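You operate a simulated robot arm through the tools that you are given. There is no shell and no other tool. Be economical: measure what you need, move in short steps, check, and stop when the job is done.

Carry out the task below with a simulated two-armed robot. There is one attempt and no reset: what you move stays moved.

JOB
Pick up the paper sack with a green band with one hand, pass it to the other hand and put it on the bare end of the picking table. Set down upright: paper sack with a green band.

It is judged by the outcome, as a careful person would: the job done as asked, and still so three seconds after it is handed in. It fails if anything else is knocked over, pushed out of place, dropped, spilled or broken.

ROBOT AND FRAMES
Two 7-joint arms with two-finger parallel grippers on one trunk, on a base that drives. Base frame: it is fixed to the floor where the robot stands at the start and does not move with it; the origin is under the middle of the robot, x ahead of it, y to its left, z up; the surface under the hand at the start is at about z = 250. Lengths are in mm, angles in degrees, forces in N, time in s.
The left shoulder is at the start at [70, 189, 968], the right one opposite. With the tool pointing down near the work surface each hand reaches from about 100 to 600 mm from the robot's upright axis, wherever it stands, measured 20 degrees to its own side. Places, roughly: bare end of the picking table [-1900, 3500, 900]. Payload 3.91 kg a hand.
Tool frame (each hand has its own): the origin (TCP) lies between the finger pads and is the grasp point; the fingertips stand 30 mm ahead of it; z points along the fingers, y is the line along which they close. The gripper opens to 110 mm. The fingers are 20 mm wide and 10 mm thick; the gripper's body (48 by 112 mm) begins 55 mm behind the TCP.
Orientation is that of the tool frame in the base frame, as a unit quaternion [x, y, z, w]. With the fingers straight down and closing along the base's y, the tool's x points along the base's -x, its y along +y and its z along -z.

CONTROLS
- The arms move only by the tool apply_moves. It takes "left_series", "right_series" or both (then of equal length, played together; a hand with none holds still); each is a list of rows, each a list of 3 entries, a list of its own where there are three numbers: the turn, a rotation vector about the tool's x, y, z in degrees, then the shift along the tool's x, y, z in cm, then the gripper command, from -1 (fully open) to 1 (shut), values between in proportion. In form: [[[ax, ay, az], [dx, dy, dz], claw], ...]. A call has 1 to 8 rows; each row is the pose to reach, as a shift and turn from the pose commanded when the call began, along the tool's axes at that moment. Rows are played at 5 a second. More than 50 mm and 8.6 degrees between two rows, or a gripper value outside its range, and nothing of the call is played. A pose out of reach is approached as far as the arm can. The call stops where the force on the tool passes 40 N (or 10 N more than at its start, if that is more) or the arm is blocked; 0.2 s more then pass. Each finger travels about 72 mm/s and halts on what it meets, pressing with about 24 N; the grip force reading is that of the motor and also rises with nothing between the fingers. The clock runs only during rows and for 0.2 s after the last one: add rows that repeat a pose to give the fingers time. It gives the time, the measured TCP pose, the force on the tool (base axes), the opening and the grip force at its end, in the units of the frame above (readings bear some noise), with the torque about the TCP (base axes, N m) and any sound that the robot's microphone picked up, and new pictures: "views" is both (left out), scene, wrist or none (wrist: the cameras of the hands that moved).
- Cameras (640 x 400 px; columns grow to the right, rows downward): "scene" is now at [104.1, 34.4, 1159.3]; the picture's right is [0.53, -0.85, 0.00], its down [-0.75, -0.47, -0.47] and it looks along [0.40, 0.25, -0.88] (base axes); focal length 248 px, centre (320, 200). "left" rides on the left gripper at [73, -17, -103] in its tool frame; the picture's right is [0.23, 0.97, 0.00], its down [-0.76, 0.18, -0.62] and it looks along [-0.61, 0.14, 0.78] (tool axes); focal length 222 px, centre (320, 200). "right" rides on the right gripper at [72, 17, -103] in its tool frame; the picture's right is [-0.23, 0.97, 0.00], its down [-0.76, -0.18, -0.62] and it looks along [-0.61, -0.14, 0.78] (tool axes); focal length 222 px, centre (320, 200). There is no depth. A picture from a camera that has moved, and an enlarged one, comes with that camera's place and axes in the base frame and with its lens.
- raise_lower(by): slides the trunk up (or, below 0, down) by that many mm; the arms and the scene camera ride with it, the base frame stays. It gives what a move gives, with no picture.
- base_move(legs): drives the robot by 1 to 6 legs, each [ahead, turn to the left] in mm and degrees, along the robot's own axes; the way and the turn of a leg run together, so that a leg with both is an arc; at most 1500 mm and 180 degrees a leg. The arms and the cameras ride along, it lands a little off, and it stops where it bumps. It gives what a move gives, and a new picture of the scene camera.
- aim_head(pan, tilt): turns the head with the scene camera to pan (to the left, within 86 degrees either way) and tilt (down, from -29 to 69), counted from straight ahead of the robot. It gives what a move gives, and a new picture of the scene camera.
- close_up(camera, box): a new picture of the part [left, top, right, bottom] of that camera's present view, enlarged. It takes no simulated time.
- job_done(): hands the job in; it is judged then, once.

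Work in short steps. Places have to be worked out from the pictures, the camera data and where the tool is seen: move nearer, look again, correct. Check each grasp and each placing, and mend what went wrong. You have 120 turns and 260 pictures in all, those below and enlarged ones among them. Open the grippers and draw the arms clear of the work before you hand the job in, unless the task says otherwise; then end with one line.

The tools are called after "Request:" as a command line: name --argument value ..., lists and objects as JSON in quotes. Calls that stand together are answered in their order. apply_moves: Moves the arms, as the interface text tells. Its arguments: {"type":"object","properties":{"left_series":{"type":"array"},"right_series":{"type":"array"},"views":{"type":"string","enum":["both","scene","wrist","none"]}},"required":[]} The other tools are called the same way: raise_lower (by) slides the trunk up or down; base_move (legs) drives the base; aim_head (pan, tilt) turns the head that bears the scene camera; close_up (camera, box) takes an enlarged picture of a part of a camera's view; job_done () hands the job in.

At the start:

```text
t: 0.0
left_eef_pos: [455.1, 315.2, 509.4]
left_tcp_rot: [0.0, 0.997, 0.009, 0.082]
left_force: [142.0, 4.2, -253.7]
left_wrist_torque: [3.35, -9.2, 1.72]
left_finger_gap: 110.1
left_gripper_force: 0.0
right_eef_pos: [311.6, -56.6, 472.1]
right_tcp_rot: [0.001, 1.0, 0.0, 0.001]
right_force: [-0.2, 0.0, 0.3]
right_wrist_torque: [-0.01, 0.0, 0.01]
right_finger_gap: 110.2
right_gripper_force: 0.1
trunk travel left (down, up): [-479.0, 461.0]
robot x, y, heading: [-1.2, 1.4, 0.1]
head pan, tilt: [32.0, 61.7]
```

scene: 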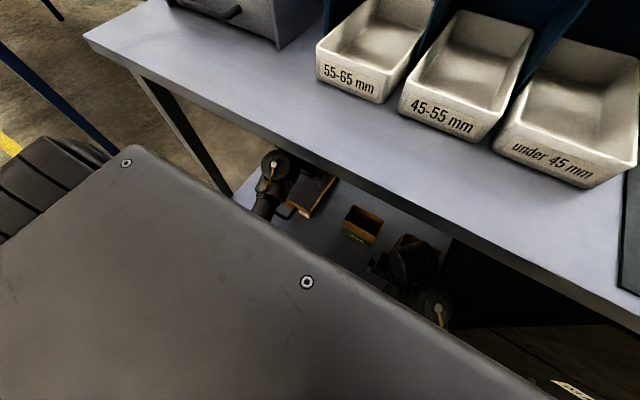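
right: 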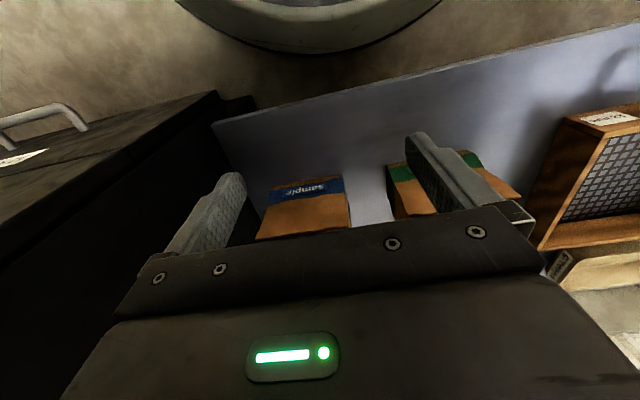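
left: 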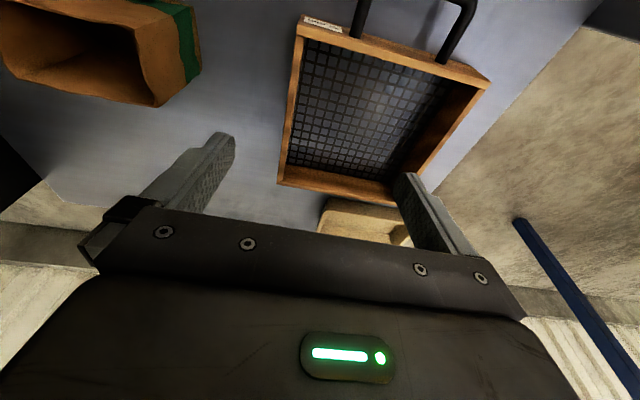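

The left hand reads a large force at the start (perhaps it touches something), so I look around before moving anything.

Request:
aim_head --pan 0 --tilt 50

Request:
aim_head --pan 50 --tilt 35

```text
t: 1.0
left_eef_pos: [458.7, 314.5, 509.7]
left_tcp_rot: [0.0, 0.996, 0.011, 0.09]
left_force: [72.9, -4.6, -124.6]
left_wrist_torque: [2.45, -4.54, 1.58]
left_finger_gap: 109.8
left_gripper_force: 0.0
right_eef_pos: [312.3, -56.5, 471.8]
right_tcp_rot: [0.0, 1.0, 0.0, 0.0]
right_force: [0.1, -0.1, 0.2]
right_wrist_torque: [-0.06, -0.01, -0.01]
right_finger_gap: 110.0
right_gripper_force: 0.1
trunk travel left (down, up): [-479.0, 461.0]
robot x, y, heading: [-1.9, 5.3, 0.2]
head pan, tilt: [0.0, 50.0]
camera scene: at [126.2, 0.3, 1173.8], right [0.0, -1.0, 0.0], down [-0.77, 0.0, -0.64], along [0.64, 0.0, -0.77], focal length 248 px, centre (320, 200)
```

scene: 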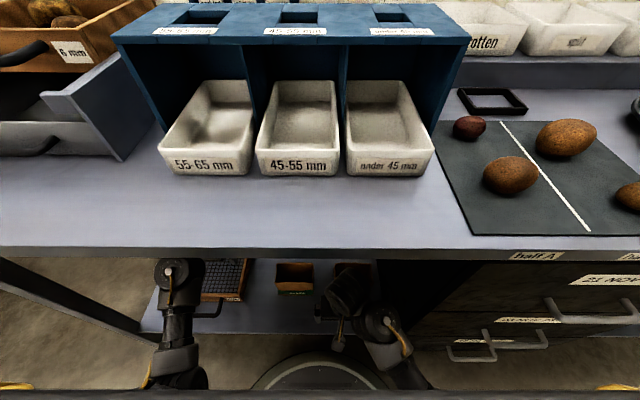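

```text
t: 2.1
left_eef_pos: [458.7, 314.6, 510.2]
left_tcp_rot: [0.0, 0.996, 0.013, 0.089]
left_force: [71.8, 6.2, -125.0]
left_wrist_torque: [1.21, -4.67, 0.45]
left_finger_gap: 109.8
left_gripper_force: 0.0
right_eef_pos: [311.8, -56.2, 471.7]
right_tcp_rot: [0.0, 1.0, 0.0, -0.001]
right_force: [-0.7, 0.7, 0.1]
right_wrist_torque: [0.0, 0.01, -0.02]
right_finger_gap: 110.3
right_gripper_force: 0.0
trunk travel left (down, up): [-479.0, 461.0]
robot x, y, heading: [0.8, 1.2, 0.0]
head pan, tilt: [50.0, 35.0]
camera scene: at [105.9, 67.6, 1195.5], right [0.77, -0.64, 0.0], down [-0.37, -0.44, -0.82], along [0.53, 0.63, -0.57], focal length 248 px, centre (320, 200)
```

scene: 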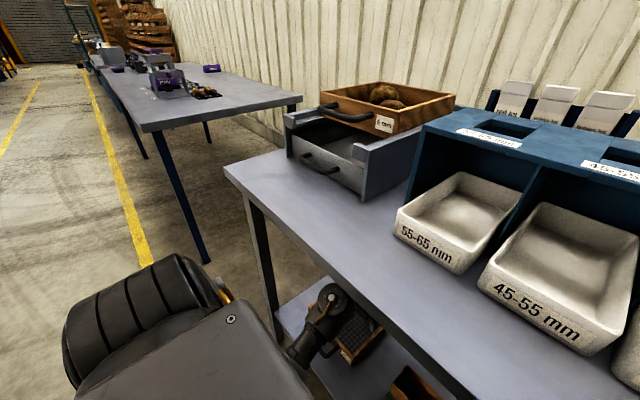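

The sack stands on the lower shelf under the bench and the hands are already reaching under it. I zoom in on how the left arm sits relative to the bench edge.

Request:
aim_head --pan 10 --tilt 65

Request:
close_up --camera "scene" --box '[100, 60, 420, 260]'

Request:
close_up --camera "left" --box '[0, 0, 640, 400]'

```text
t: 3.2
left_eef_pos: [459.1, 315.4, 509.9]
left_tcp_rot: [0.0, 0.996, 0.01, 0.089]
left_force: [71.6, 3.2, -124.5]
left_wrist_torque: [1.51, -4.62, 0.73]
left_finger_gap: 110.3
left_gripper_force: 0.1
right_eef_pos: [311.1, -55.8, 471.1]
right_tcp_rot: [0.0, 1.0, 0.0, 0.0]
right_force: [-0.5, -0.5, -0.2]
right_wrist_torque: [0.01, 0.0, 0.0]
right_finger_gap: 110.0
right_gripper_force: 0.1
trunk travel left (down, up): [-479.0, 461.0]
robot x, y, heading: [0.1, 4.5, -0.0]
head pan, tilt: [10.0, 65.0]
camera scene: at [109.0, 10.8, 1155.7], right [0.17, -0.98, 0.0], down [-0.89, -0.16, -0.42], along [0.42, 0.07, -0.91], focal length 248 px, centre (320, 200)
```

scene: 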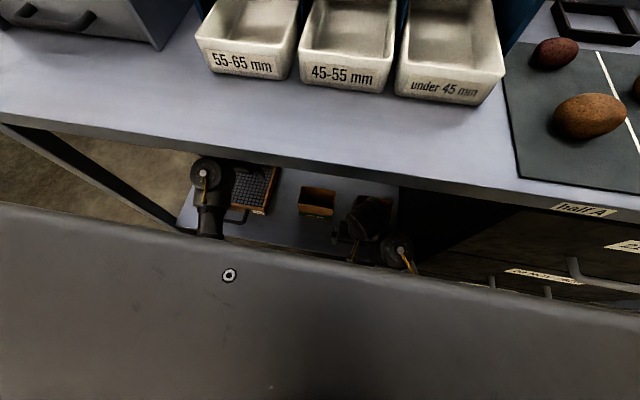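

```text
2.00 times, centred on (260, 160) of scene
camera zoom: at [109.0, 10.8, 1155.7], right [0.17, -0.98, 0.0], down [-0.89, -0.16, -0.42], along [0.42, 0.07, -0.91], focal length 497 px, centre (440, 280)
```

zoom: 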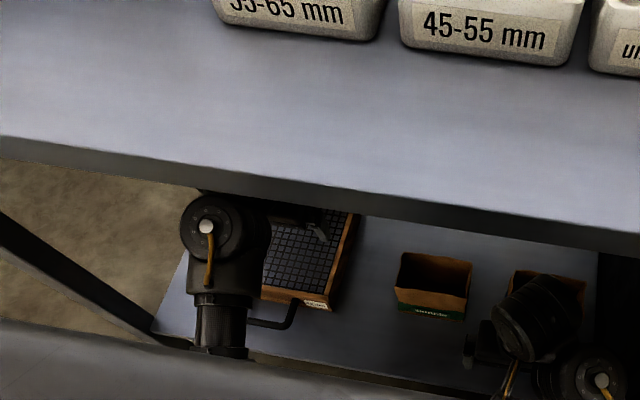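

```text
1.00 times, centred on (320, 200) of left (not enlarged: the box is as wide or as high as the picture)
camera zoom: at [369.3, 296.2, 598.8], right [-0.23, 0.97, -0.02], down [0.64, 0.16, 0.75], along [0.74, 0.16, -0.66], focal length 222 px, centre (320, 200)
```

zoom: 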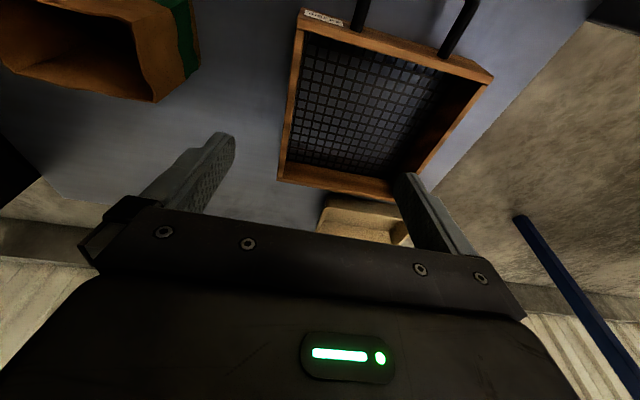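

The left wrist seems to be pressing up against the bench's underside/front rail, since the force on it points down and forward. I lower the trunk a little to relieve it.

Request:
raise_lower --by -30

Request:
close_up --camera "right" --box '[0, 0, 640, 400]'

Request:
close_up --camera "scene" --box '[160, 100, 480, 300]'

```text
t: 4.0
left_eef_pos: [458.3, 315.7, 479.2]
left_tcp_rot: [-0.001, 0.996, 0.012, 0.089]
left_force: [72.1, 2.3, -125.4]
left_wrist_torque: [1.72, -4.6, 0.94]
left_finger_gap: 109.9
left_gripper_force: 0.1
right_eef_pos: [313.3, -56.8, 441.6]
right_tcp_rot: [0.0, 1.0, 0.0, 0.0]
right_force: [0.1, -0.1, 0.2]
right_wrist_torque: [0.01, -0.03, 0.01]
right_finger_gap: 110.0
right_gripper_force: 0.1
trunk travel left (down, up): [-449.0, 491.0]
robot x, y, heading: [-1.4, 0.3, -0.0]
head pan, tilt: [10.0, 65.0]
```

```text
1.00 times, centred on (320, 200) of right (not enlarged: the box is as wide or as high as the picture)
camera zoom: at [240.3, -38.0, 544.5], right [0.23, 0.97, 0.0], down [0.76, -0.18, 0.62], along [0.61, -0.14, -0.78], focal length 222 px, centre (320, 200)
```

zoom: 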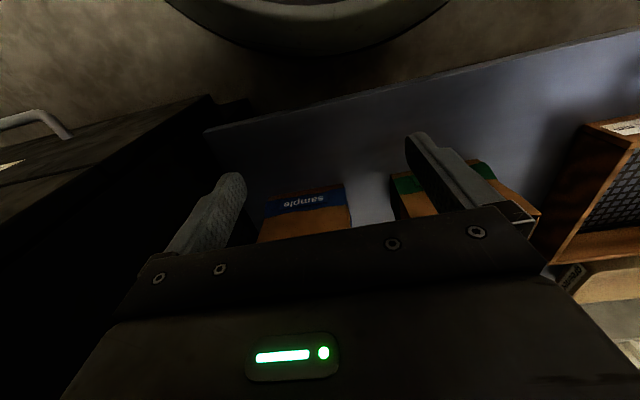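

```text
2.00 times, centred on (320, 200) of scene
camera zoom: at [108.8, 10.7, 1125.7], right [0.17, -0.98, 0.0], down [-0.89, -0.16, -0.42], along [0.42, 0.07, -0.91], focal length 497 px, centre (320, 200)
```

zoom: 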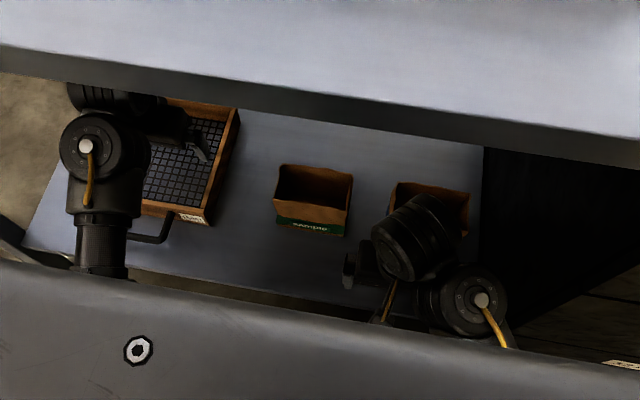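

The left force didn't change with height, so it isn't the bench; it's likely the arm folded against itself. I try extending it slightly along the force direction (forward and down).

Request:
apply_moves --left_series '[[[0, 0, 0], [-1, 0, 1], -1], [[0, 0, 0], [-2, 0, 2], -1], [[0, 0, 0], [-3, 0, 3], -1]]' --views "both"

```text
t: 4.8
left_eef_pos: [491.3, 315.6, 453.0]
left_tcp_rot: [0.0, 0.997, 0.011, 0.081]
left_force: [0.4, -0.3, 0.0]
left_wrist_torque: [0.0, 0.01, 0.0]
left_finger_gap: 109.9
left_gripper_force: 0.1
right_eef_pos: [311.9, -56.0, 441.1]
right_tcp_rot: [0.001, 1.0, 0.0, 0.0]
right_force: [0.0, 0.4, 0.1]
right_wrist_torque: [-0.01, 0.01, 0.01]
right_finger_gap: 110.2
right_gripper_force: 0.1
trunk travel left (down, up): [-449.0, 491.0]
robot x, y, heading: [4.2, 3.3, -0.3]
head pan, tilt: [10.0, 65.0]
camera scene: at [109.1, 10.8, 1125.6], right [0.17, -0.98, 0.0], down [-0.89, -0.16, -0.42], along [0.42, 0.07, -0.91], focal length 248 px, centre (320, 200)
camera left: at [402.6, 297.3, 544.9], right [-0.23, 0.97, -0.02], down [0.65, 0.16, 0.74], along [0.73, 0.16, -0.67], focal length 222 px, centre (320, 200)
```

scene: 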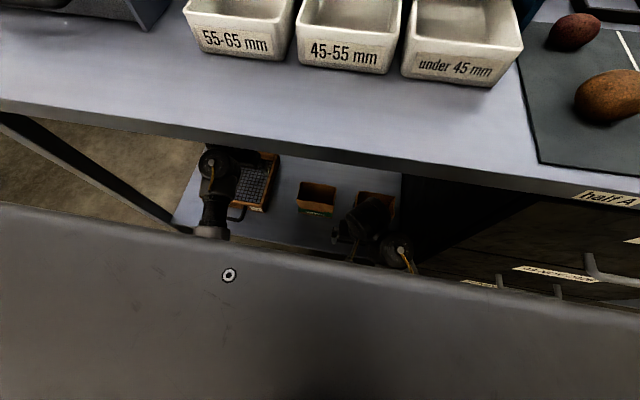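
left: 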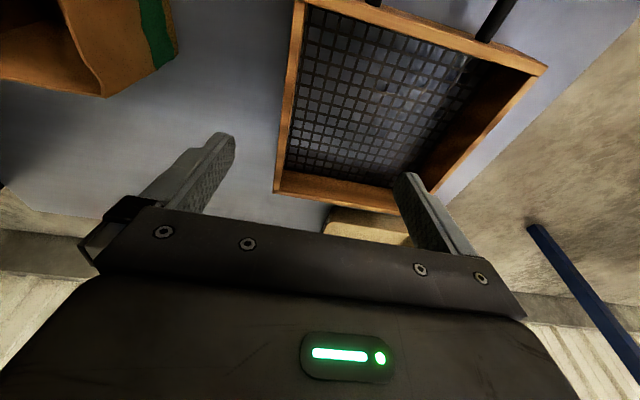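

The left arm is free now. Triangulating the rim corners puts the sack at about x 452–519, y 20–147, top z≈369 (centre ≈[485, 83]), so it must be gripped across x. I straighten the left hand and bring it partway toward the sack.

Request:
apply_moves --left_series '[[[0, 4.6, 0], [0, -2, 0], -1], [[0, 9.3, 0], [0, -4, 0], -1], [[0, 9.3, 0], [0, -7, 0], -1], [[0, 9.3, 0], [0, -10, 0], -1]]' --views "both"

```text
t: 5.3
left_eef_pos: [493.1, 289.7, 454.6]
left_tcp_rot: [0.004, 0.999, 0.011, 0.037]
left_force: [12.6, -2.6, -24.1]
left_wrist_torque: [0.5, -0.72, 0.35]
left_finger_gap: 109.9
left_gripper_force: 0.0
right_eef_pos: [313.2, -56.0, 441.5]
right_tcp_rot: [-0.001, 1.0, 0.0, 0.0]
right_force: [-0.6, 0.3, 0.8]
right_wrist_torque: [-0.02, 0.0, 0.0]
right_finger_gap: 110.1
right_gripper_force: 0.1
trunk travel left (down, up): [-449.0, 491.0]
robot x, y, heading: [1.3, -1.7, -0.2]
head pan, tilt: [10.0, 65.0]
stopped in row 2 (left hand): the force on the tool passed its limit at 108 N (the readings are from after the stop); the commanded pose is now the measured one
camera scene: at [108.9, 10.8, 1125.7], right [0.17, -0.98, 0.0], down [-0.89, -0.16, -0.42], along [0.42, 0.07, -0.91], focal length 248 px, centre (320, 200)
camera left: at [413.7, 271.7, 551.8], right [-0.22, 0.98, 0.01], down [0.71, 0.16, 0.68], along [0.66, 0.15, -0.73], focal length 222 px, centre (320, 200)
```

scene: 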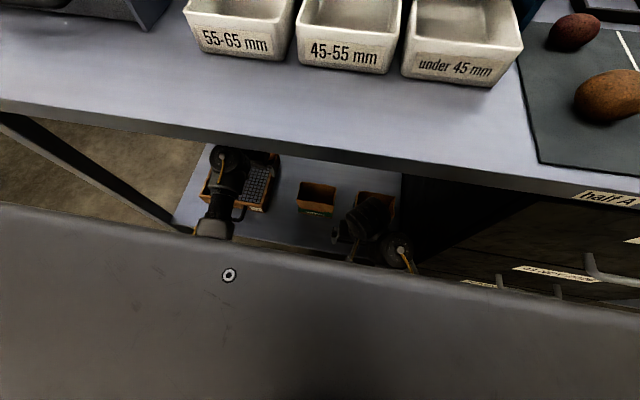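
left: 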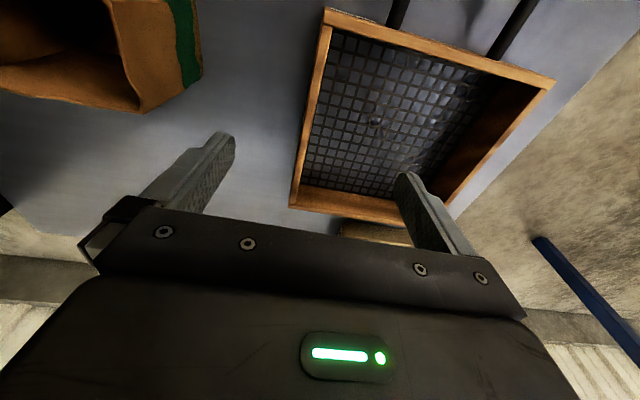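

The contact is the hand folding against its own forearm (same force direction as before). Lowering the hand relative to the shoulder should open the wrist, so I lower and then move toward the sack, keeping the lean.

Request:
apply_moves --left_series '[[[0, -4, 0], [-1, -1, 1], -1], [[0, -4, 0], [-1, -3, 2.5], -1], [[0, -4, 0], [-1, -5, 4], -1], [[0, -4, 0], [-1, -5, 4], -1]]' --views "scene"

```text
t: 6.3
left_eef_pos: [506.0, 240.4, 415.4]
left_tcp_rot: [0.005, 0.997, 0.011, 0.071]
left_force: [0.1, -0.5, -0.2]
left_wrist_torque: [-0.01, 0.0, 0.01]
left_finger_gap: 110.0
left_gripper_force: 0.1
right_eef_pos: [312.3, -55.9, 440.8]
right_tcp_rot: [0.001, 1.0, 0.001, 0.001]
right_force: [0.2, 0.3, 0.7]
right_wrist_torque: [0.01, 0.04, -0.03]
right_finger_gap: 110.1
right_gripper_force: 0.0
trunk travel left (down, up): [-449.0, 491.0]
robot x, y, heading: [2.8, 2.4, 0.2]
head pan, tilt: [10.0, 65.0]
camera scene: at [109.0, 10.7, 1125.7], right [0.17, -0.98, 0.0], down [-0.89, -0.16, -0.42], along [0.42, 0.07, -0.91], focal length 248 px, centre (320, 200)
```

scene: 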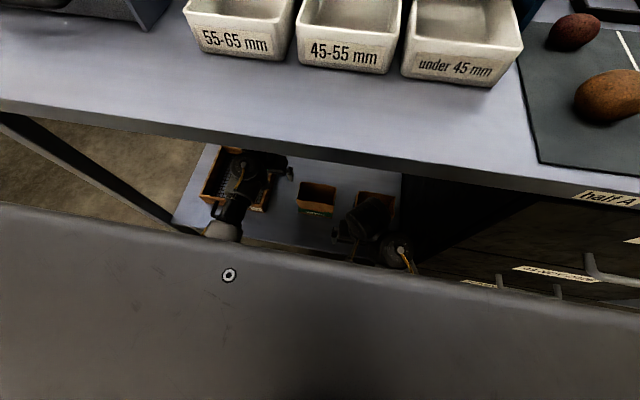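

Free again. I raise the trunk 50 mm so the arm can hang lower relative to the shoulder (less wrist folding).

Request:
raise_lower --by 50

Request:
apply_moves --left_series '[[[0, 0, 8], [0, -1, 2], -1], [[0, 0, 16], [0, -2, 4], -1], [[0, 0, 24], [0, -2, 5], -1], [[0, 0, 32], [0, -2, 6], -1]]' --views "both"

```text
t: 7.2
left_eef_pos: [506.7, 241.5, 464.1]
left_tcp_rot: [0.004, 0.997, 0.011, 0.071]
left_force: [0.3, -0.4, 0.1]
left_wrist_torque: [-0.01, -0.01, 0.0]
left_finger_gap: 110.2
left_gripper_force: 0.2
right_eef_pos: [312.6, -57.2, 491.8]
right_tcp_rot: [0.0, 1.0, 0.0, 0.0]
right_force: [-0.8, 0.7, -0.1]
right_wrist_torque: [0.0, -0.03, 0.0]
right_finger_gap: 110.1
right_gripper_force: 0.0
trunk travel left (down, up): [-499.0, 441.0]
robot x, y, heading: [2.3, 0.5, 0.0]
head pan, tilt: [10.0, 65.0]
```

```text
t: 8.2
left_eef_pos: [515.0, 221.8, 406.0]
left_tcp_rot: [0.28, 0.957, 0.03, 0.065]
left_force: [0.5, 0.8, 0.5]
left_wrist_torque: [-0.02, -0.01, 0.01]
left_finger_gap: 110.3
left_gripper_force: 0.1
right_eef_pos: [311.4, -56.2, 491.8]
right_tcp_rot: [0.0, 1.0, 0.0, 0.001]
right_force: [-0.4, -0.6, 0.3]
right_wrist_torque: [0.04, 0.01, -0.02]
right_finger_gap: 109.9
right_gripper_force: 0.1
trunk travel left (down, up): [-499.0, 441.0]
robot x, y, heading: [3.2, 4.5, 0.0]
head pan, tilt: [10.0, 65.0]
camera scene: at [109.1, 10.8, 1175.6], right [0.17, -0.98, 0.0], down [-0.89, -0.16, -0.42], along [0.42, 0.07, -0.91], focal length 248 px, centre (320, 200)
camera left: at [431.6, 245.4, 498.7], right [0.33, 0.94, 0.07], down [0.64, -0.28, 0.72], along [0.69, -0.19, -0.7], focal length 222 px, centre (320, 200)
```

scene: 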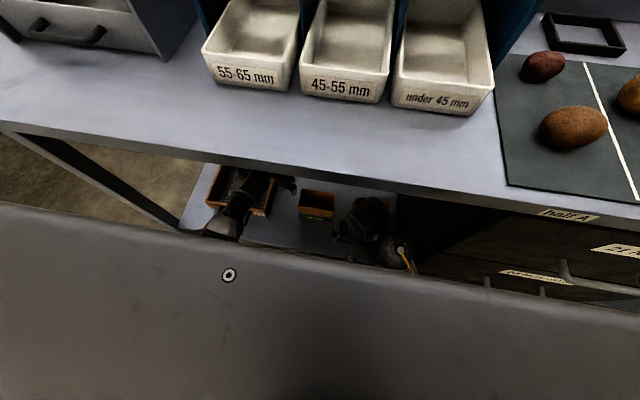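
left: 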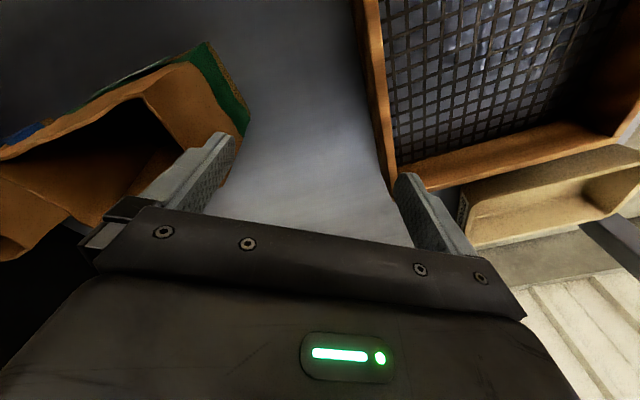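

The refined estimate puts the sack centre at about [483, 85]. I rotate the hand the rest of the way to 90° (closing along x) while moving over the sack, keeping fingertips above the rim.

Request:
apply_moves --left_series '[[[0, 0, 8.2], [-0.8, -1.8, -1.5], -1], [[0, 0, 16.5], [-1.6, -3.6, -3.1], -1], [[0, 0, 24.8], [-2.4, -5.5, -3.1], -1], [[0, 0, 33], [-3.2, -7.4, -3.1], -1], [[0, 0, 41.4], [-4, -9.3, -3.1], -1], [[0, 0, 49.7], [-4.8, -11.1, -3.1], -1], [[0, 0, 58], [-5.5, -12.9, -3.1], -1], [[0, 0, 58], [-5.5, -12.9, -3.1], -1]]' --views "both"

```text
t: 10.0
left_eef_pos: [488.8, 81.6, 428.4]
left_tcp_rot: [0.709, 0.702, 0.058, 0.042]
left_force: [0.3, -0.4, 0.2]
left_wrist_torque: [0.0, -0.01, 0.04]
left_finger_gap: 109.9
left_gripper_force: 0.0
right_eef_pos: [311.8, -55.9, 492.2]
right_tcp_rot: [0.001, 1.0, 0.0, 0.001]
right_force: [0.5, -0.1, -0.6]
right_wrist_torque: [0.0, -0.02, 0.05]
right_finger_gap: 109.9
right_gripper_force: 0.0
trunk travel left (down, up): [-499.0, 441.0]
robot x, y, heading: [1.2, 1.5, 0.1]
head pan, tilt: [10.0, 65.0]
camera scene: at [109.0, 10.7, 1175.7], right [0.17, -0.98, 0.0], down [-0.89, -0.16, -0.42], along [0.42, 0.07, -0.91], focal length 248 px, centre (320, 200)
camera left: at [457.9, 153.7, 530.6], right [0.97, 0.22, 0.14], down [0.08, -0.78, 0.62], along [0.25, -0.59, -0.77], focal length 222 px, centre (320, 200)
```

scene: 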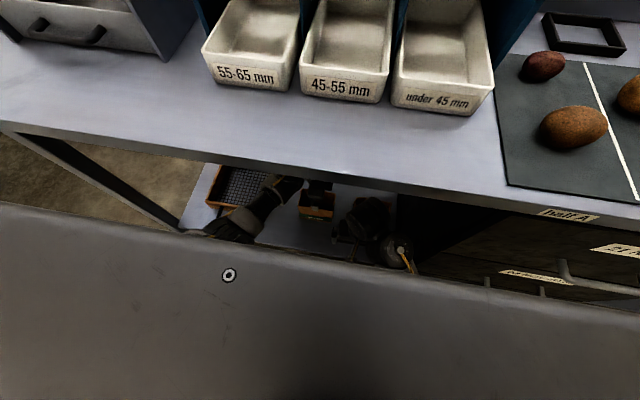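
left: 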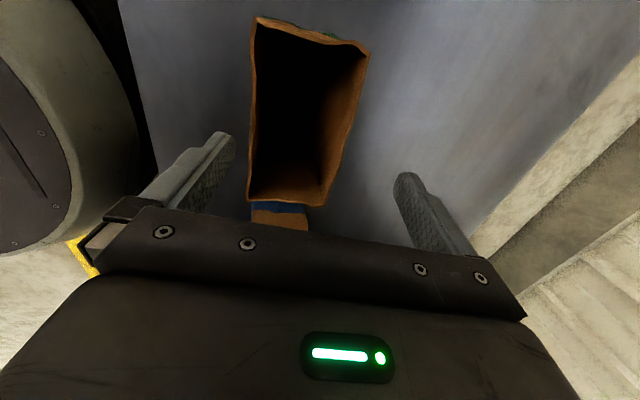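

The view is clear: the rim spans x 445–516, y 25–153, centre ≈[481, 89], aligned with the hand. I centre the hand and straighten its 8° lean, watching the force.

Request:
apply_moves --left_series '[[[4, -0.6, 0], [0.4, -0.4, -0.1], -1], [[8.1, -1.3, 0], [0.7, -0.8, -0.1], -1], [[8.1, -1.3, 0], [0.7, -0.8, -0.1], -1]]' --views "wrist"

```text
t: 10.8
left_eef_pos: [481.2, 91.5, 428.0]
left_tcp_rot: [0.711, 0.704, 0.001, 0.001]
left_force: [0.0, -0.7, -0.9]
left_wrist_torque: [-0.01, 0.0, -0.01]
left_finger_gap: 109.9
left_gripper_force: 0.1
right_eef_pos: [312.2, -55.8, 491.3]
right_tcp_rot: [0.0, 1.0, 0.0, 0.0]
right_force: [-0.7, -1.1, 0.5]
right_wrist_torque: [0.02, -0.01, 0.0]
right_finger_gap: 109.8
right_gripper_force: 0.1
trunk travel left (down, up): [-499.0, 441.0]
robot x, y, heading: [-2.3, -1.0, 0.1]
head pan, tilt: [10.0, 65.0]
camera left: at [464.4, 164.4, 532.6], right [0.98, 0.22, 0.0], down [0.17, -0.76, 0.62], along [0.14, -0.61, -0.78], focal length 222 px, centre (320, 200)
```

left: 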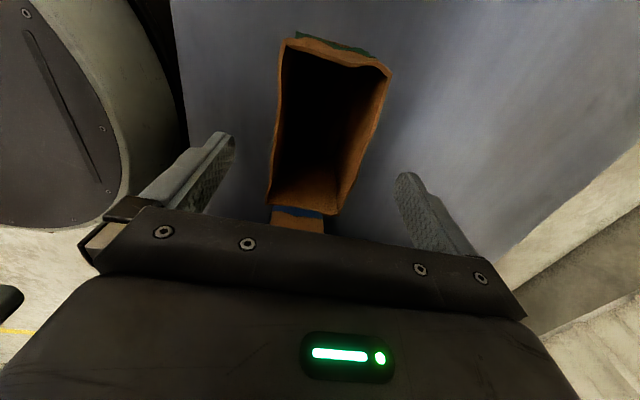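

Upright and centred. I descend to TCP z≈335 (about y 100), leaving room for the other hand later.

Request:
apply_moves --left_series '[[[0, 0, 0], [0.9, 0, 2], -1], [[0, 0, 0], [0.9, 0, 4], -1], [[0, 0, 0], [0.9, 0, 6], -1], [[0, 0, 0], [0.9, 0, 8], -1], [[0, 0, 0], [0.9, 0, 9.3], -1], [[0, 0, 0], [0.9, 0, 9.3], -1]]' --views "wrist"

```text
t: 12.2
left_eef_pos: [481.3, 101.3, 334.9]
left_tcp_rot: [0.71, 0.704, 0.0, 0.0]
left_force: [-0.6, -0.3, -0.4]
left_wrist_torque: [-0.01, 0.0, -0.03]
left_finger_gap: 109.9
left_gripper_force: 0.0
right_eef_pos: [311.8, -56.3, 492.0]
right_tcp_rot: [-0.001, 1.0, 0.0, 0.0]
right_force: [0.7, 0.3, -0.2]
right_wrist_torque: [0.0, -0.01, -0.03]
right_finger_gap: 110.1
right_gripper_force: 0.1
trunk travel left (down, up): [-499.0, 441.0]
robot x, y, heading: [3.3, 2.7, 0.0]
head pan, tilt: [10.0, 65.0]
camera left: at [464.8, 173.8, 439.3], right [0.98, 0.22, 0.0], down [0.17, -0.76, 0.62], along [0.14, -0.61, -0.78], focal length 222 px, centre (320, 200)
```

left: 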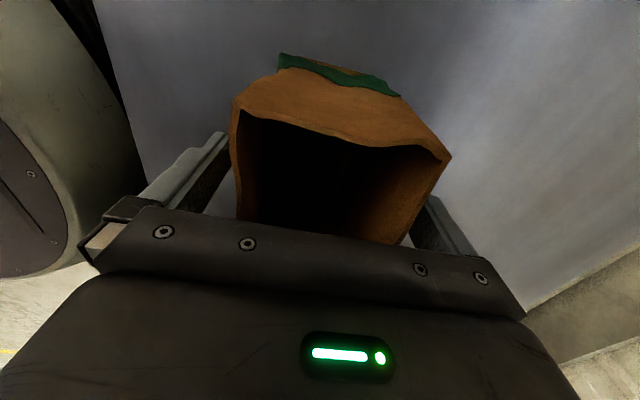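

The sack is between the fingers. I close in steps to judge its stiffness.

Request:
apply_moves --left_series '[[[0, 0, 0], [0, 0, 0], -0.4], [[0, 0, 0], [0, 0, 0], -0.3], [[0, 0, 0], [0, 0, 0], -0.2], [[0, 0, 0], [0, 0, 0], -0.2], [[0, 0, 0], [0, 0, 0], -0.2]]' --views "wrist"

```text
t: 13.4
left_eef_pos: [479.4, 100.6, 334.9]
left_tcp_rot: [0.71, 0.704, -0.001, 0.0]
left_force: [-0.4, -0.4, 0.6]
left_wrist_torque: [0.01, -0.01, -0.01]
left_finger_gap: 73.4
left_gripper_force: 23.6
right_eef_pos: [313.1, -55.8, 491.9]
right_tcp_rot: [0.0, 1.0, 0.0, 0.0]
right_force: [-0.1, 0.0, -0.3]
right_wrist_torque: [0.01, -0.01, -0.03]
right_finger_gap: 110.3
right_gripper_force: 0.0
trunk travel left (down, up): [-499.0, 441.0]
robot x, y, heading: [-3.6, -2.6, 0.3]
head pan, tilt: [10.0, 65.0]
camera left: at [464.7, 173.6, 439.3], right [0.98, 0.22, 0.0], down [0.17, -0.76, 0.62], along [0.14, -0.61, -0.78], focal length 222 px, centre (320, 200)
```

left: 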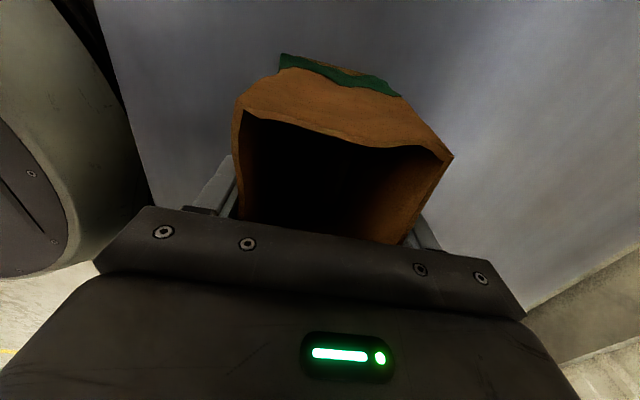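

A firm grip at 73 mm gap. I lift 6 cm slowly.

Request:
apply_moves --left_series '[[[0, 0, 0], [0, 0, -1], 0.2], [[0, 0, 0], [0, 0, -2.5], 0.2], [[0, 0, 0], [0, 0, -4], 0.2], [[0, 0, 0], [0, 0, -5.5], 0.2], [[0, 0, 0], [0, 0, -6], 0.2]]' --views "both"

```text
t: 14.6
left_eef_pos: [480.5, 97.4, 398.3]
left_tcp_rot: [0.71, 0.704, 0.0, -0.001]
left_force: [0.0, -0.5, -0.6]
left_wrist_torque: [0.0, 0.03, -0.01]
left_finger_gap: 73.2
left_gripper_force: 24.0
right_eef_pos: [312.0, -55.2, 491.8]
right_tcp_rot: [-0.001, 1.0, 0.0, -0.001]
right_force: [-0.6, 0.0, -0.2]
right_wrist_torque: [-0.01, 0.0, 0.01]
right_finger_gap: 110.3
right_gripper_force: 0.1
trunk travel left (down, up): [-499.0, 441.0]
robot x, y, heading: [2.2, 1.0, 0.1]
head pan, tilt: [10.0, 65.0]
camera scene: at [109.0, 10.6, 1175.6], right [0.17, -0.98, 0.0], down [-0.89, -0.16, -0.42], along [0.42, 0.07, -0.91], focal length 248 px, centre (320, 200)
camera left: at [464.4, 171.4, 501.6], right [0.98, 0.22, 0.0], down [0.17, -0.76, 0.62], along [0.14, -0.61, -0.78], focal length 222 px, centre (320, 200)
```

scene: 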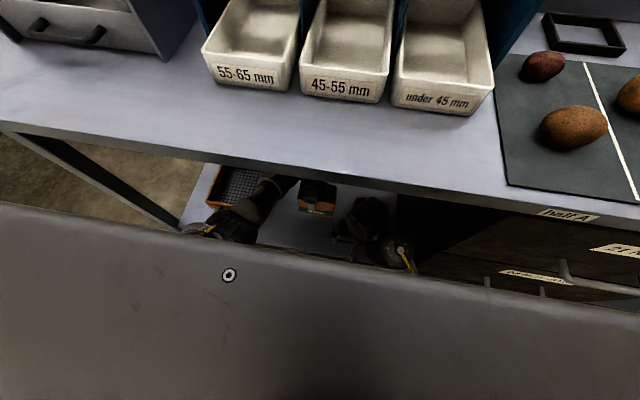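
left: 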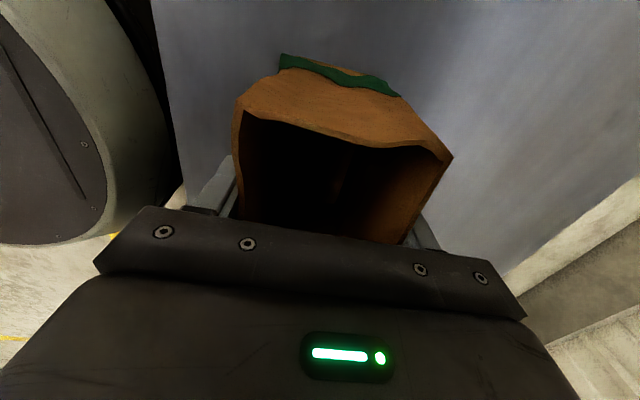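

Lifted securely. Before backing out I look sideways/behind for obstacles and the destination.

Request:
aim_head --pan 86 --tilt 15

Request:
aim_head --pan -86 --tilt 30

```text
t: 16.1
left_eef_pos: [480.2, 98.7, 397.4]
left_tcp_rot: [0.71, 0.704, 0.0, -0.001]
left_force: [0.4, -0.4, -0.7]
left_wrist_torque: [0.02, -0.02, 0.02]
left_finger_gap: 73.5
left_gripper_force: 23.6
right_eef_pos: [310.8, -55.7, 492.0]
right_tcp_rot: [0.0, 1.0, -0.001, 0.0]
right_force: [0.1, 0.3, -0.3]
right_wrist_torque: [0.0, 0.02, -0.06]
right_finger_gap: 110.2
right_gripper_force: 0.1
trunk travel left (down, up): [-499.0, 441.0]
robot x, y, heading: [0.3, -2.1, 0.0]
head pan, tilt: [85.9, 15.0]
camera scene: at [56.0, 93.3, 1247.5], right [1.0, -0.07, 0.0], down [-0.02, -0.26, -0.97], along [0.07, 0.96, -0.26], focal length 248 px, centre (320, 200)
```

scene: 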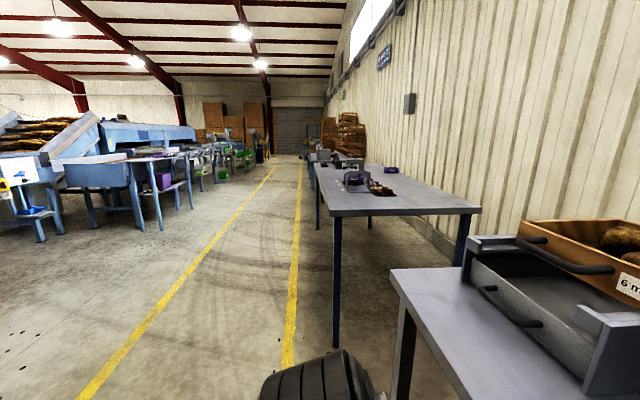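

```text
t: 18.7
left_eef_pos: [479.7, 97.5, 397.6]
left_tcp_rot: [0.71, 0.704, 0.001, 0.0]
left_force: [-0.2, 0.4, -0.7]
left_wrist_torque: [-0.01, 0.0, 0.0]
left_finger_gap: 73.3
left_gripper_force: 24.4
right_eef_pos: [311.5, -55.7, 493.0]
right_tcp_rot: [0.0, 1.0, 0.001, 0.0]
right_force: [0.3, -0.3, 0.7]
right_wrist_torque: [0.01, 0.0, -0.03]
right_finger_gap: 109.8
right_gripper_force: 0.1
trunk travel left (down, up): [-499.0, 441.0]
robot x, y, heading: [0.5, -1.1, 0.0]
head pan, tilt: [-85.9, 30.0]
camera scene: at [55.7, -90.1, 1223.3], right [-1.0, -0.07, 0.0], down [-0.04, 0.5, -0.87], along [0.06, -0.86, -0.5], focal length 248 px, centre (320, 200)
```

scene: 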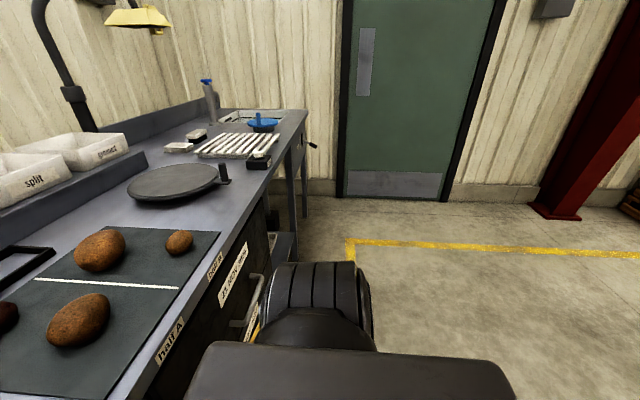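

The aisle looks clear. I back straight out by 500 mm to bring the sack out from under the bench.

Request:
base_move --legs '[[-250, 0], [-250, 0]]'

Request:
aim_head --pan 10 --tilt 60

```text
t: 21.9
left_eef_pos: [-14.5, 97.7, 398.2]
left_tcp_rot: [0.712, 0.702, 0.0, 0.001]
left_force: [-0.1, -0.4, -0.4]
left_wrist_torque: [-0.03, -0.03, 0.02]
left_finger_gap: 73.5
left_gripper_force: 24.1
right_eef_pos: [-183.8, -57.7, 492.6]
right_tcp_rot: [0.002, 1.0, 0.001, 0.0]
right_force: [-0.6, -0.4, -0.2]
right_wrist_torque: [0.04, -0.02, -0.01]
right_finger_gap: 110.2
right_gripper_force: 0.2
trunk travel left (down, up): [-499.0, 441.0]
robot x, y, heading: [-494.6, 4.9, -0.2]
head pan, tilt: [-85.9, 30.0]
camera scene: at [-441.1, -89.7, 1223.4], right [-1.0, -0.07, 0.0], down [-0.03, 0.5, -0.87], along [0.06, -0.86, -0.5], focal length 248 px, centre (320, 200)
```

scene: 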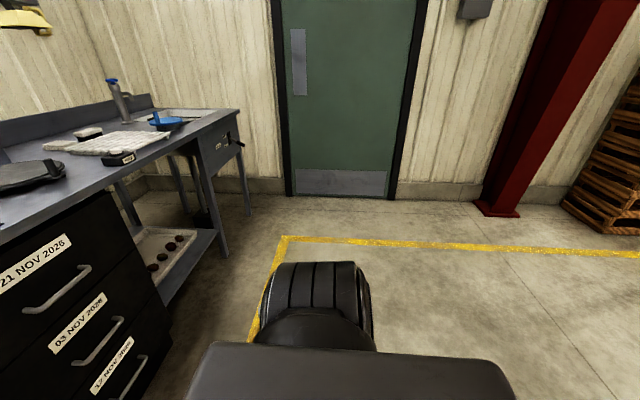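

```text
t: 23.6
left_eef_pos: [-15.2, 97.5, 397.8]
left_tcp_rot: [0.712, 0.703, -0.001, 0.0]
left_force: [-0.4, 0.1, -0.7]
left_wrist_torque: [-0.04, -0.02, 0.01]
left_finger_gap: 73.3
left_gripper_force: 23.6
right_eef_pos: [-183.0, -56.7, 492.1]
right_tcp_rot: [0.002, 1.0, 0.001, 0.001]
right_force: [0.5, 0.6, 0.5]
right_wrist_torque: [-0.01, -0.06, 0.0]
right_finger_gap: 110.0
right_gripper_force: 0.1
trunk travel left (down, up): [-499.0, 441.0]
robot x, y, heading: [-495.3, 3.0, -0.1]
head pan, tilt: [10.0, 60.0]
camera scene: at [-380.6, 11.9, 1181.2], right [0.17, -0.99, 0.0], down [-0.85, -0.15, -0.5], along [0.49, 0.09, -0.87], focal length 248 px, centre (320, 200)
```

scene: 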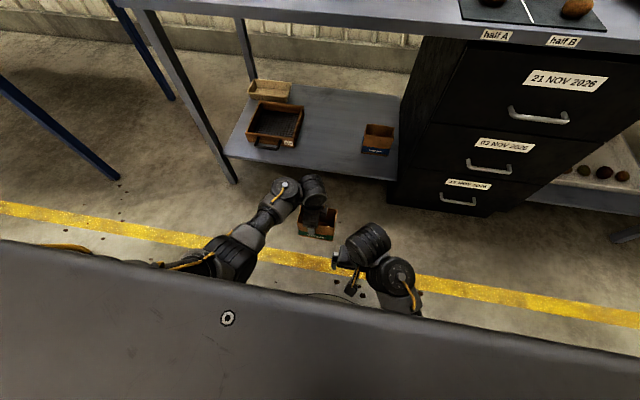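

The sack is out in the open. I plan the handover here: the right hand will come from the right, tilted about 60° from vertical, closing along x on the sack's right end below the left fingers. First I turn the right hand about its axis, moving it outward.

Request:
apply_moves --right_series '[[[0, 0, 8.2], [-0.5, -1.5, 0], -1], [[0, 0, 16.4], [-1, -3, 0], -1], [[0, 0, 24.6], [-1.5, -4.5, 0], -1], [[0, 0, 32.8], [-2, -6, 0], -1], [[0, 0, 41], [-3, -7.5, 0], -1], [[0, 0, 49.2], [-4, -9, 0], -1], [[0, 0, 57.4], [-5, -10, 0], -1], [[0, 0, 65.6], [-6, -11, 0], -1]]' --views "both"

```text
t: 25.4
left_eef_pos: [-14.8, 98.0, 397.6]
left_tcp_rot: [0.711, 0.703, 0.0, 0.0]
left_force: [0.3, -0.4, -0.2]
left_wrist_torque: [0.01, 0.0, 0.01]
left_finger_gap: 73.0
left_gripper_force: 24.3
right_eef_pos: [-123.6, -166.1, 491.0]
right_tcp_rot: [0.545, 0.838, 0.0, -0.001]
right_force: [-0.6, -0.3, 0.6]
right_wrist_torque: [0.0, -0.01, 0.01]
right_finger_gap: 109.9
right_gripper_force: 0.2
trunk travel left (down, up): [-499.0, 441.0]
robot x, y, heading: [-494.4, 2.0, -0.0]
head pan, tilt: [10.0, 60.0]
camera scene: at [-380.5, 11.8, 1181.2], right [0.17, -0.99, 0.0], down [-0.85, -0.15, -0.5], along [0.49, 0.09, -0.87], focal length 248 px, centre (320, 200)
camera right: at [-137.6, -92.6, 593.8], right [0.98, 0.19, 0.0], down [0.15, -0.77, 0.62], along [0.12, -0.61, -0.78], focal length 222 px, centre (320, 200)
```

scene: 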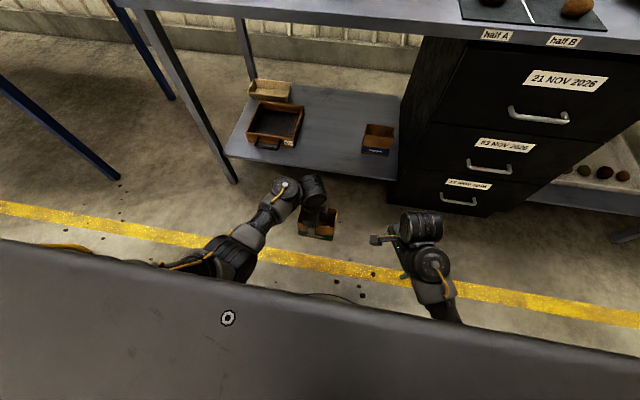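
right: 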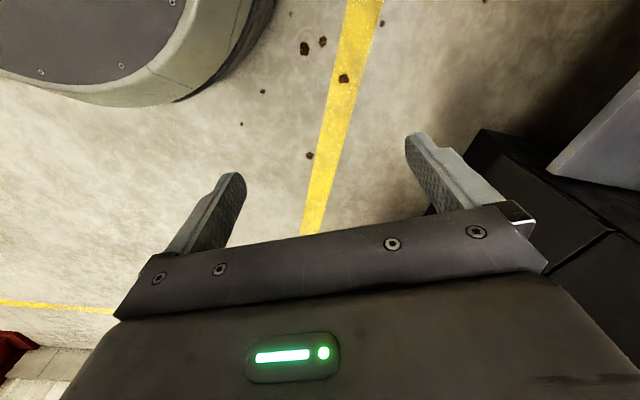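

Works well. I finish the 90° turn.

Request:
apply_moves --right_series '[[[0, 0, 8], [0, 0, 0], -1], [[0, 0, 16], [0, 0, 0], -1], [[0, 0, 24], [0, 0, 0], -1], [[0, 0, 24], [0, 0, 0], -1]]' --views "none"

Request:
apply_moves --right_series '[[[0, 8.2, 0], [0, 0, 0], -1], [[0, 16.4, 0], [0, 0, 0], -1], [[0, 24.6, 0], [0, 0, 0], -1], [[0, 32.8, 0], [0, 0, 0], -1], [[0, 41, 0], [0, 0, 0], -1], [[0, 49.2, 0], [0, 0, 0], -1], [[0, 55, 0], [0, 0, 0], -1], [[0, 60, 0], [0, 0, 0], -1]]' --views "both"

```text
t: 26.4
left_eef_pos: [-15.5, 97.1, 397.2]
left_tcp_rot: [0.712, 0.703, 0.0, 0.0]
left_force: [-1.2, 0.3, -0.2]
left_wrist_torque: [0.03, 0.01, 0.03]
left_finger_gap: 73.3
left_gripper_force: 24.1
right_eef_pos: [-124.7, -165.5, 491.7]
right_tcp_rot: [0.706, 0.708, 0.0, -0.001]
right_force: [0.8, 0.1, -0.5]
right_wrist_torque: [-0.01, -0.01, 0.0]
right_finger_gap: 110.1
right_gripper_force: 0.0
trunk travel left (down, up): [-499.0, 441.0]
robot x, y, heading: [-498.7, -0.2, -0.5]
head pan, tilt: [10.0, 60.0]
```

```text
t: 27.6
left_eef_pos: [-14.4, 97.5, 399.4]
left_tcp_rot: [0.712, 0.703, 0.0, 0.0]
left_force: [0.3, 0.6, -0.3]
left_wrist_torque: [-0.01, 0.03, -0.03]
left_finger_gap: 73.3
left_gripper_force: 23.9
right_eef_pos: [-135.6, -263.9, 476.0]
right_tcp_rot: [0.694, 0.69, 0.142, -0.15]
right_force: [0.0, 0.3, 0.5]
right_wrist_torque: [0.0, -0.03, 0.0]
right_finger_gap: 110.1
right_gripper_force: 0.1
right hand out of reach, approached as far as the arm can: row 5
trunk travel left (down, up): [-499.0, 441.0]
robot x, y, heading: [-497.3, 3.1, -0.1]
head pan, tilt: [10.0, 60.0]
stopped in row 5 (right hand): the arm was blocked; the commanded pose is now the measured one
camera scene: at [-381.0, 12.0, 1181.2], right [0.17, -0.99, 0.0], down [-0.85, -0.15, -0.5], along [0.49, 0.08, -0.87], focal length 248 px, centre (320, 200)
camera right: at [-115.1, -238.8, 598.1], right [0.97, -0.21, -0.1], down [-0.17, -0.95, 0.26], along [-0.15, -0.24, -0.96], focal length 222 px, centre (320, 200)
```

scene: 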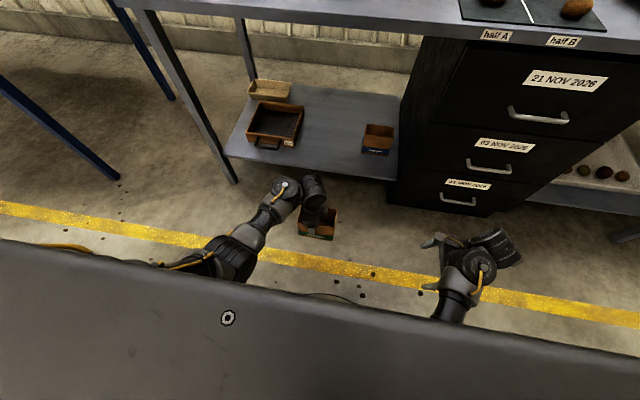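
right: 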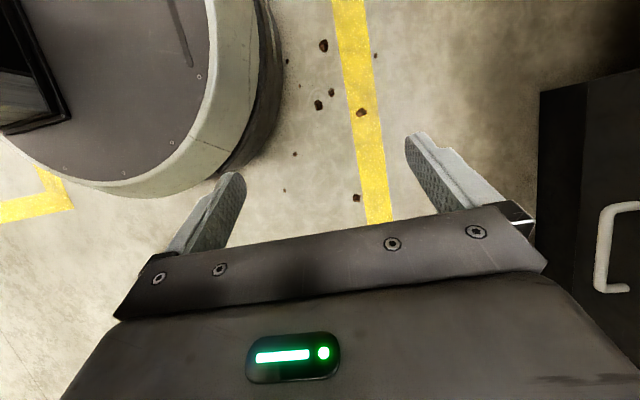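

The right arm hits a joint limit with that roll. The opposite roll (camera outward, mirror of the left) with a moderate tilt will also keep its camera clear of the left hand. I undo the tilt and then roll back the other way.

Request:
apply_moves --right_series '[[[0, -8, 0], [2, 0, 0.5], -1], [[0, -16, 0], [4, 0, 1], -1], [[0, -23.8, 0], [6, 0, 1.5], -1], [[0, -23.8, 0], [8.3, 0, 2], -1], [[0, -23.8, 0], [8.3, 0, 2], -1]]' --views "none"

Request:
apply_moves --right_series '[[[0, 0, -8.4], [0, 0, 0], -1], [[0, 0, -16.8], [0, 0, 0], -1], [[0, 0, -25.2], [0, 0, 0], -1], [[0, 0, -33.6], [0, 0, 0], -1], [[0, 0, -42], [0, 0, 0], -1], [[0, 0, -50.4], [0, 0, 0], -1], [[0, 0, -58.8], [0, 0, 0], -1], [[0, 0, -67.2], [0, 0, 0], -1]]' --views "none"

Request:
apply_moves --right_series '[[[0, 0, -8.4], [0, 0, 0], -1], [[0, 0, -16.8], [0, 0, 0], -1], [[0, 0, -25.2], [0, 0, 0], -1], [[0, 0, -33.6], [0, 0, 0], -1], [[0, 0, -42], [0, 0, 0], -1], [[0, 0, -50.4], [0, 0, 0], -1], [[0, 0, -58.8], [0, 0, 0], -1], [[0, 0, -67.2], [0, 0, 0], -1]]' --views "scene"

```text
t: 28.8
left_eef_pos: [-14.0, 97.4, 397.3]
left_tcp_rot: [0.711, 0.703, 0.0, -0.001]
left_force: [0.3, 0.4, 0.1]
left_wrist_torque: [-0.03, -0.01, 0.0]
left_finger_gap: 73.5
left_gripper_force: 23.8
right_eef_pos: [-133.8, -180.7, 490.5]
right_tcp_rot: [0.707, 0.707, -0.002, -0.006]
right_force: [-0.1, 0.2, -0.4]
right_wrist_torque: [-0.03, 0.01, 0.01]
right_finger_gap: 110.1
right_gripper_force: 0.1
trunk travel left (down, up): [-499.0, 441.0]
robot x, y, heading: [-494.4, 1.4, -0.4]
head pan, tilt: [10.0, 60.0]
```

```text
t: 30.6
left_eef_pos: [-14.8, 96.9, 398.7]
left_tcp_rot: [0.711, 0.703, 0.0, 0.0]
left_force: [0.3, -0.1, 1.3]
left_wrist_torque: [0.0, -0.03, -0.01]
left_finger_gap: 73.5
left_gripper_force: 24.2
right_eef_pos: [-133.9, -179.4, 490.6]
right_tcp_rot: [0.197, 0.98, 0.001, -0.007]
right_force: [-0.4, 0.5, 0.7]
right_wrist_torque: [0.01, -0.01, 0.01]
right_finger_gap: 110.4
right_gripper_force: 0.1
trunk travel left (down, up): [-499.0, 441.0]
robot x, y, heading: [-492.9, 3.0, 0.1]
head pan, tilt: [10.0, 60.0]
```

```text
t: 31.4
left_eef_pos: [-14.0, 97.3, 397.9]
left_tcp_rot: [0.712, 0.702, 0.0, 0.0]
left_force: [-0.2, -0.2, -1.0]
left_wrist_torque: [0.02, -0.02, -0.04]
left_finger_gap: 73.2
left_gripper_force: 24.2
right_eef_pos: [-133.1, -177.6, 490.9]
right_tcp_rot: [-0.012, 1.0, 0.005, -0.002]
right_force: [6.4, 4.4, -14.6]
right_wrist_torque: [-0.56, -0.43, -0.32]
right_finger_gap: 110.1
right_gripper_force: 0.0
trunk travel left (down, up): [-499.0, 441.0]
robot x, y, heading: [-495.5, -1.0, -0.3]
head pan, tilt: [10.0, 60.0]
stopped in row 4 (right hand): the force on the tool passed its limit at 135 N (the readings are from after the stop); the commanded pose is now the measured one
camera scene: at [-380.7, 11.8, 1181.2], right [0.17, -0.99, 0.0], down [-0.85, -0.15, -0.5], along [0.49, 0.09, -0.87], focal length 248 px, centre (320, 200)
```

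scene: 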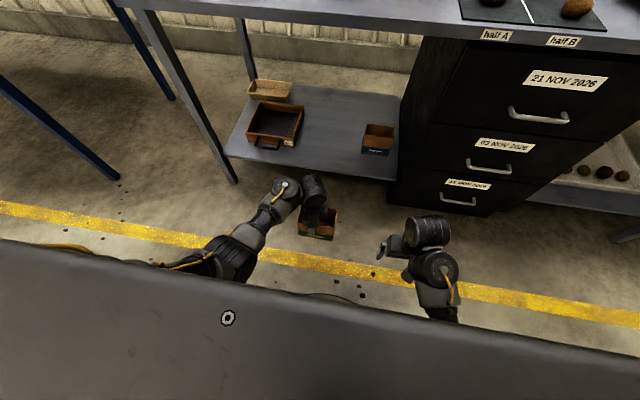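

Self-contact between hand and forearm again; as with the left arm, I move the right hand forward and down to open the wrist before continuing the roll.

Request:
apply_moves --right_series '[[[0, 0, 3], [-2, 0, 2], -1], [[0, 0, 3], [-4, 0, 4], -1], [[0, 0, 0], [-7, 0, 7], -1], [[0, 0, -8], [-10, 0, 9], -1], [[0, 0, -16], [-10, 0, 9], -1], [[0, 0, -24], [-10, 0, 9], -1], [[0, 0, -32], [-10, 0, 9], -1], [[0, 0, -40], [-10, 0, 9], -1]]' --views "scene"

```text
t: 33.2
left_eef_pos: [-14.0, 98.3, 398.3]
left_tcp_rot: [0.711, 0.703, 0.001, 0.0]
left_force: [-0.2, 0.2, -0.3]
left_wrist_torque: [0.03, -0.03, -0.03]
left_finger_gap: 73.3
left_gripper_force: 24.4
right_eef_pos: [-34.3, -175.2, 399.7]
right_tcp_rot: [-0.354, 0.935, 0.006, -0.003]
right_force: [-0.2, -0.9, -0.4]
right_wrist_torque: [0.0, -0.01, 0.04]
right_finger_gap: 110.3
right_gripper_force: 0.1
trunk travel left (down, up): [-499.0, 441.0]
robot x, y, heading: [-497.5, -1.1, -0.3]
head pan, tilt: [10.0, 60.0]
camera scene: at [-380.6, 11.8, 1181.2], right [0.17, -0.99, 0.0], down [-0.85, -0.15, -0.5], along [0.49, 0.09, -0.87], focal length 248 px, centre (320, 200)
```

scene: 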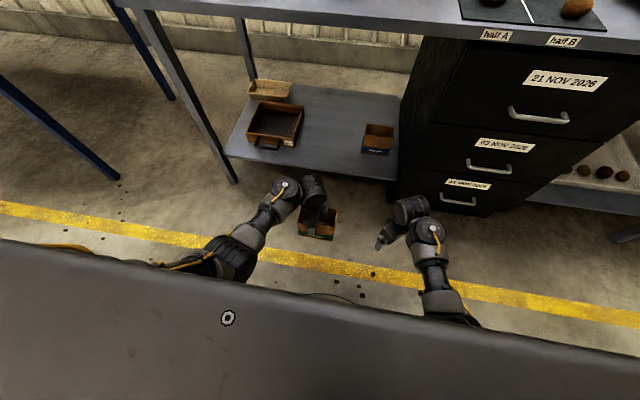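

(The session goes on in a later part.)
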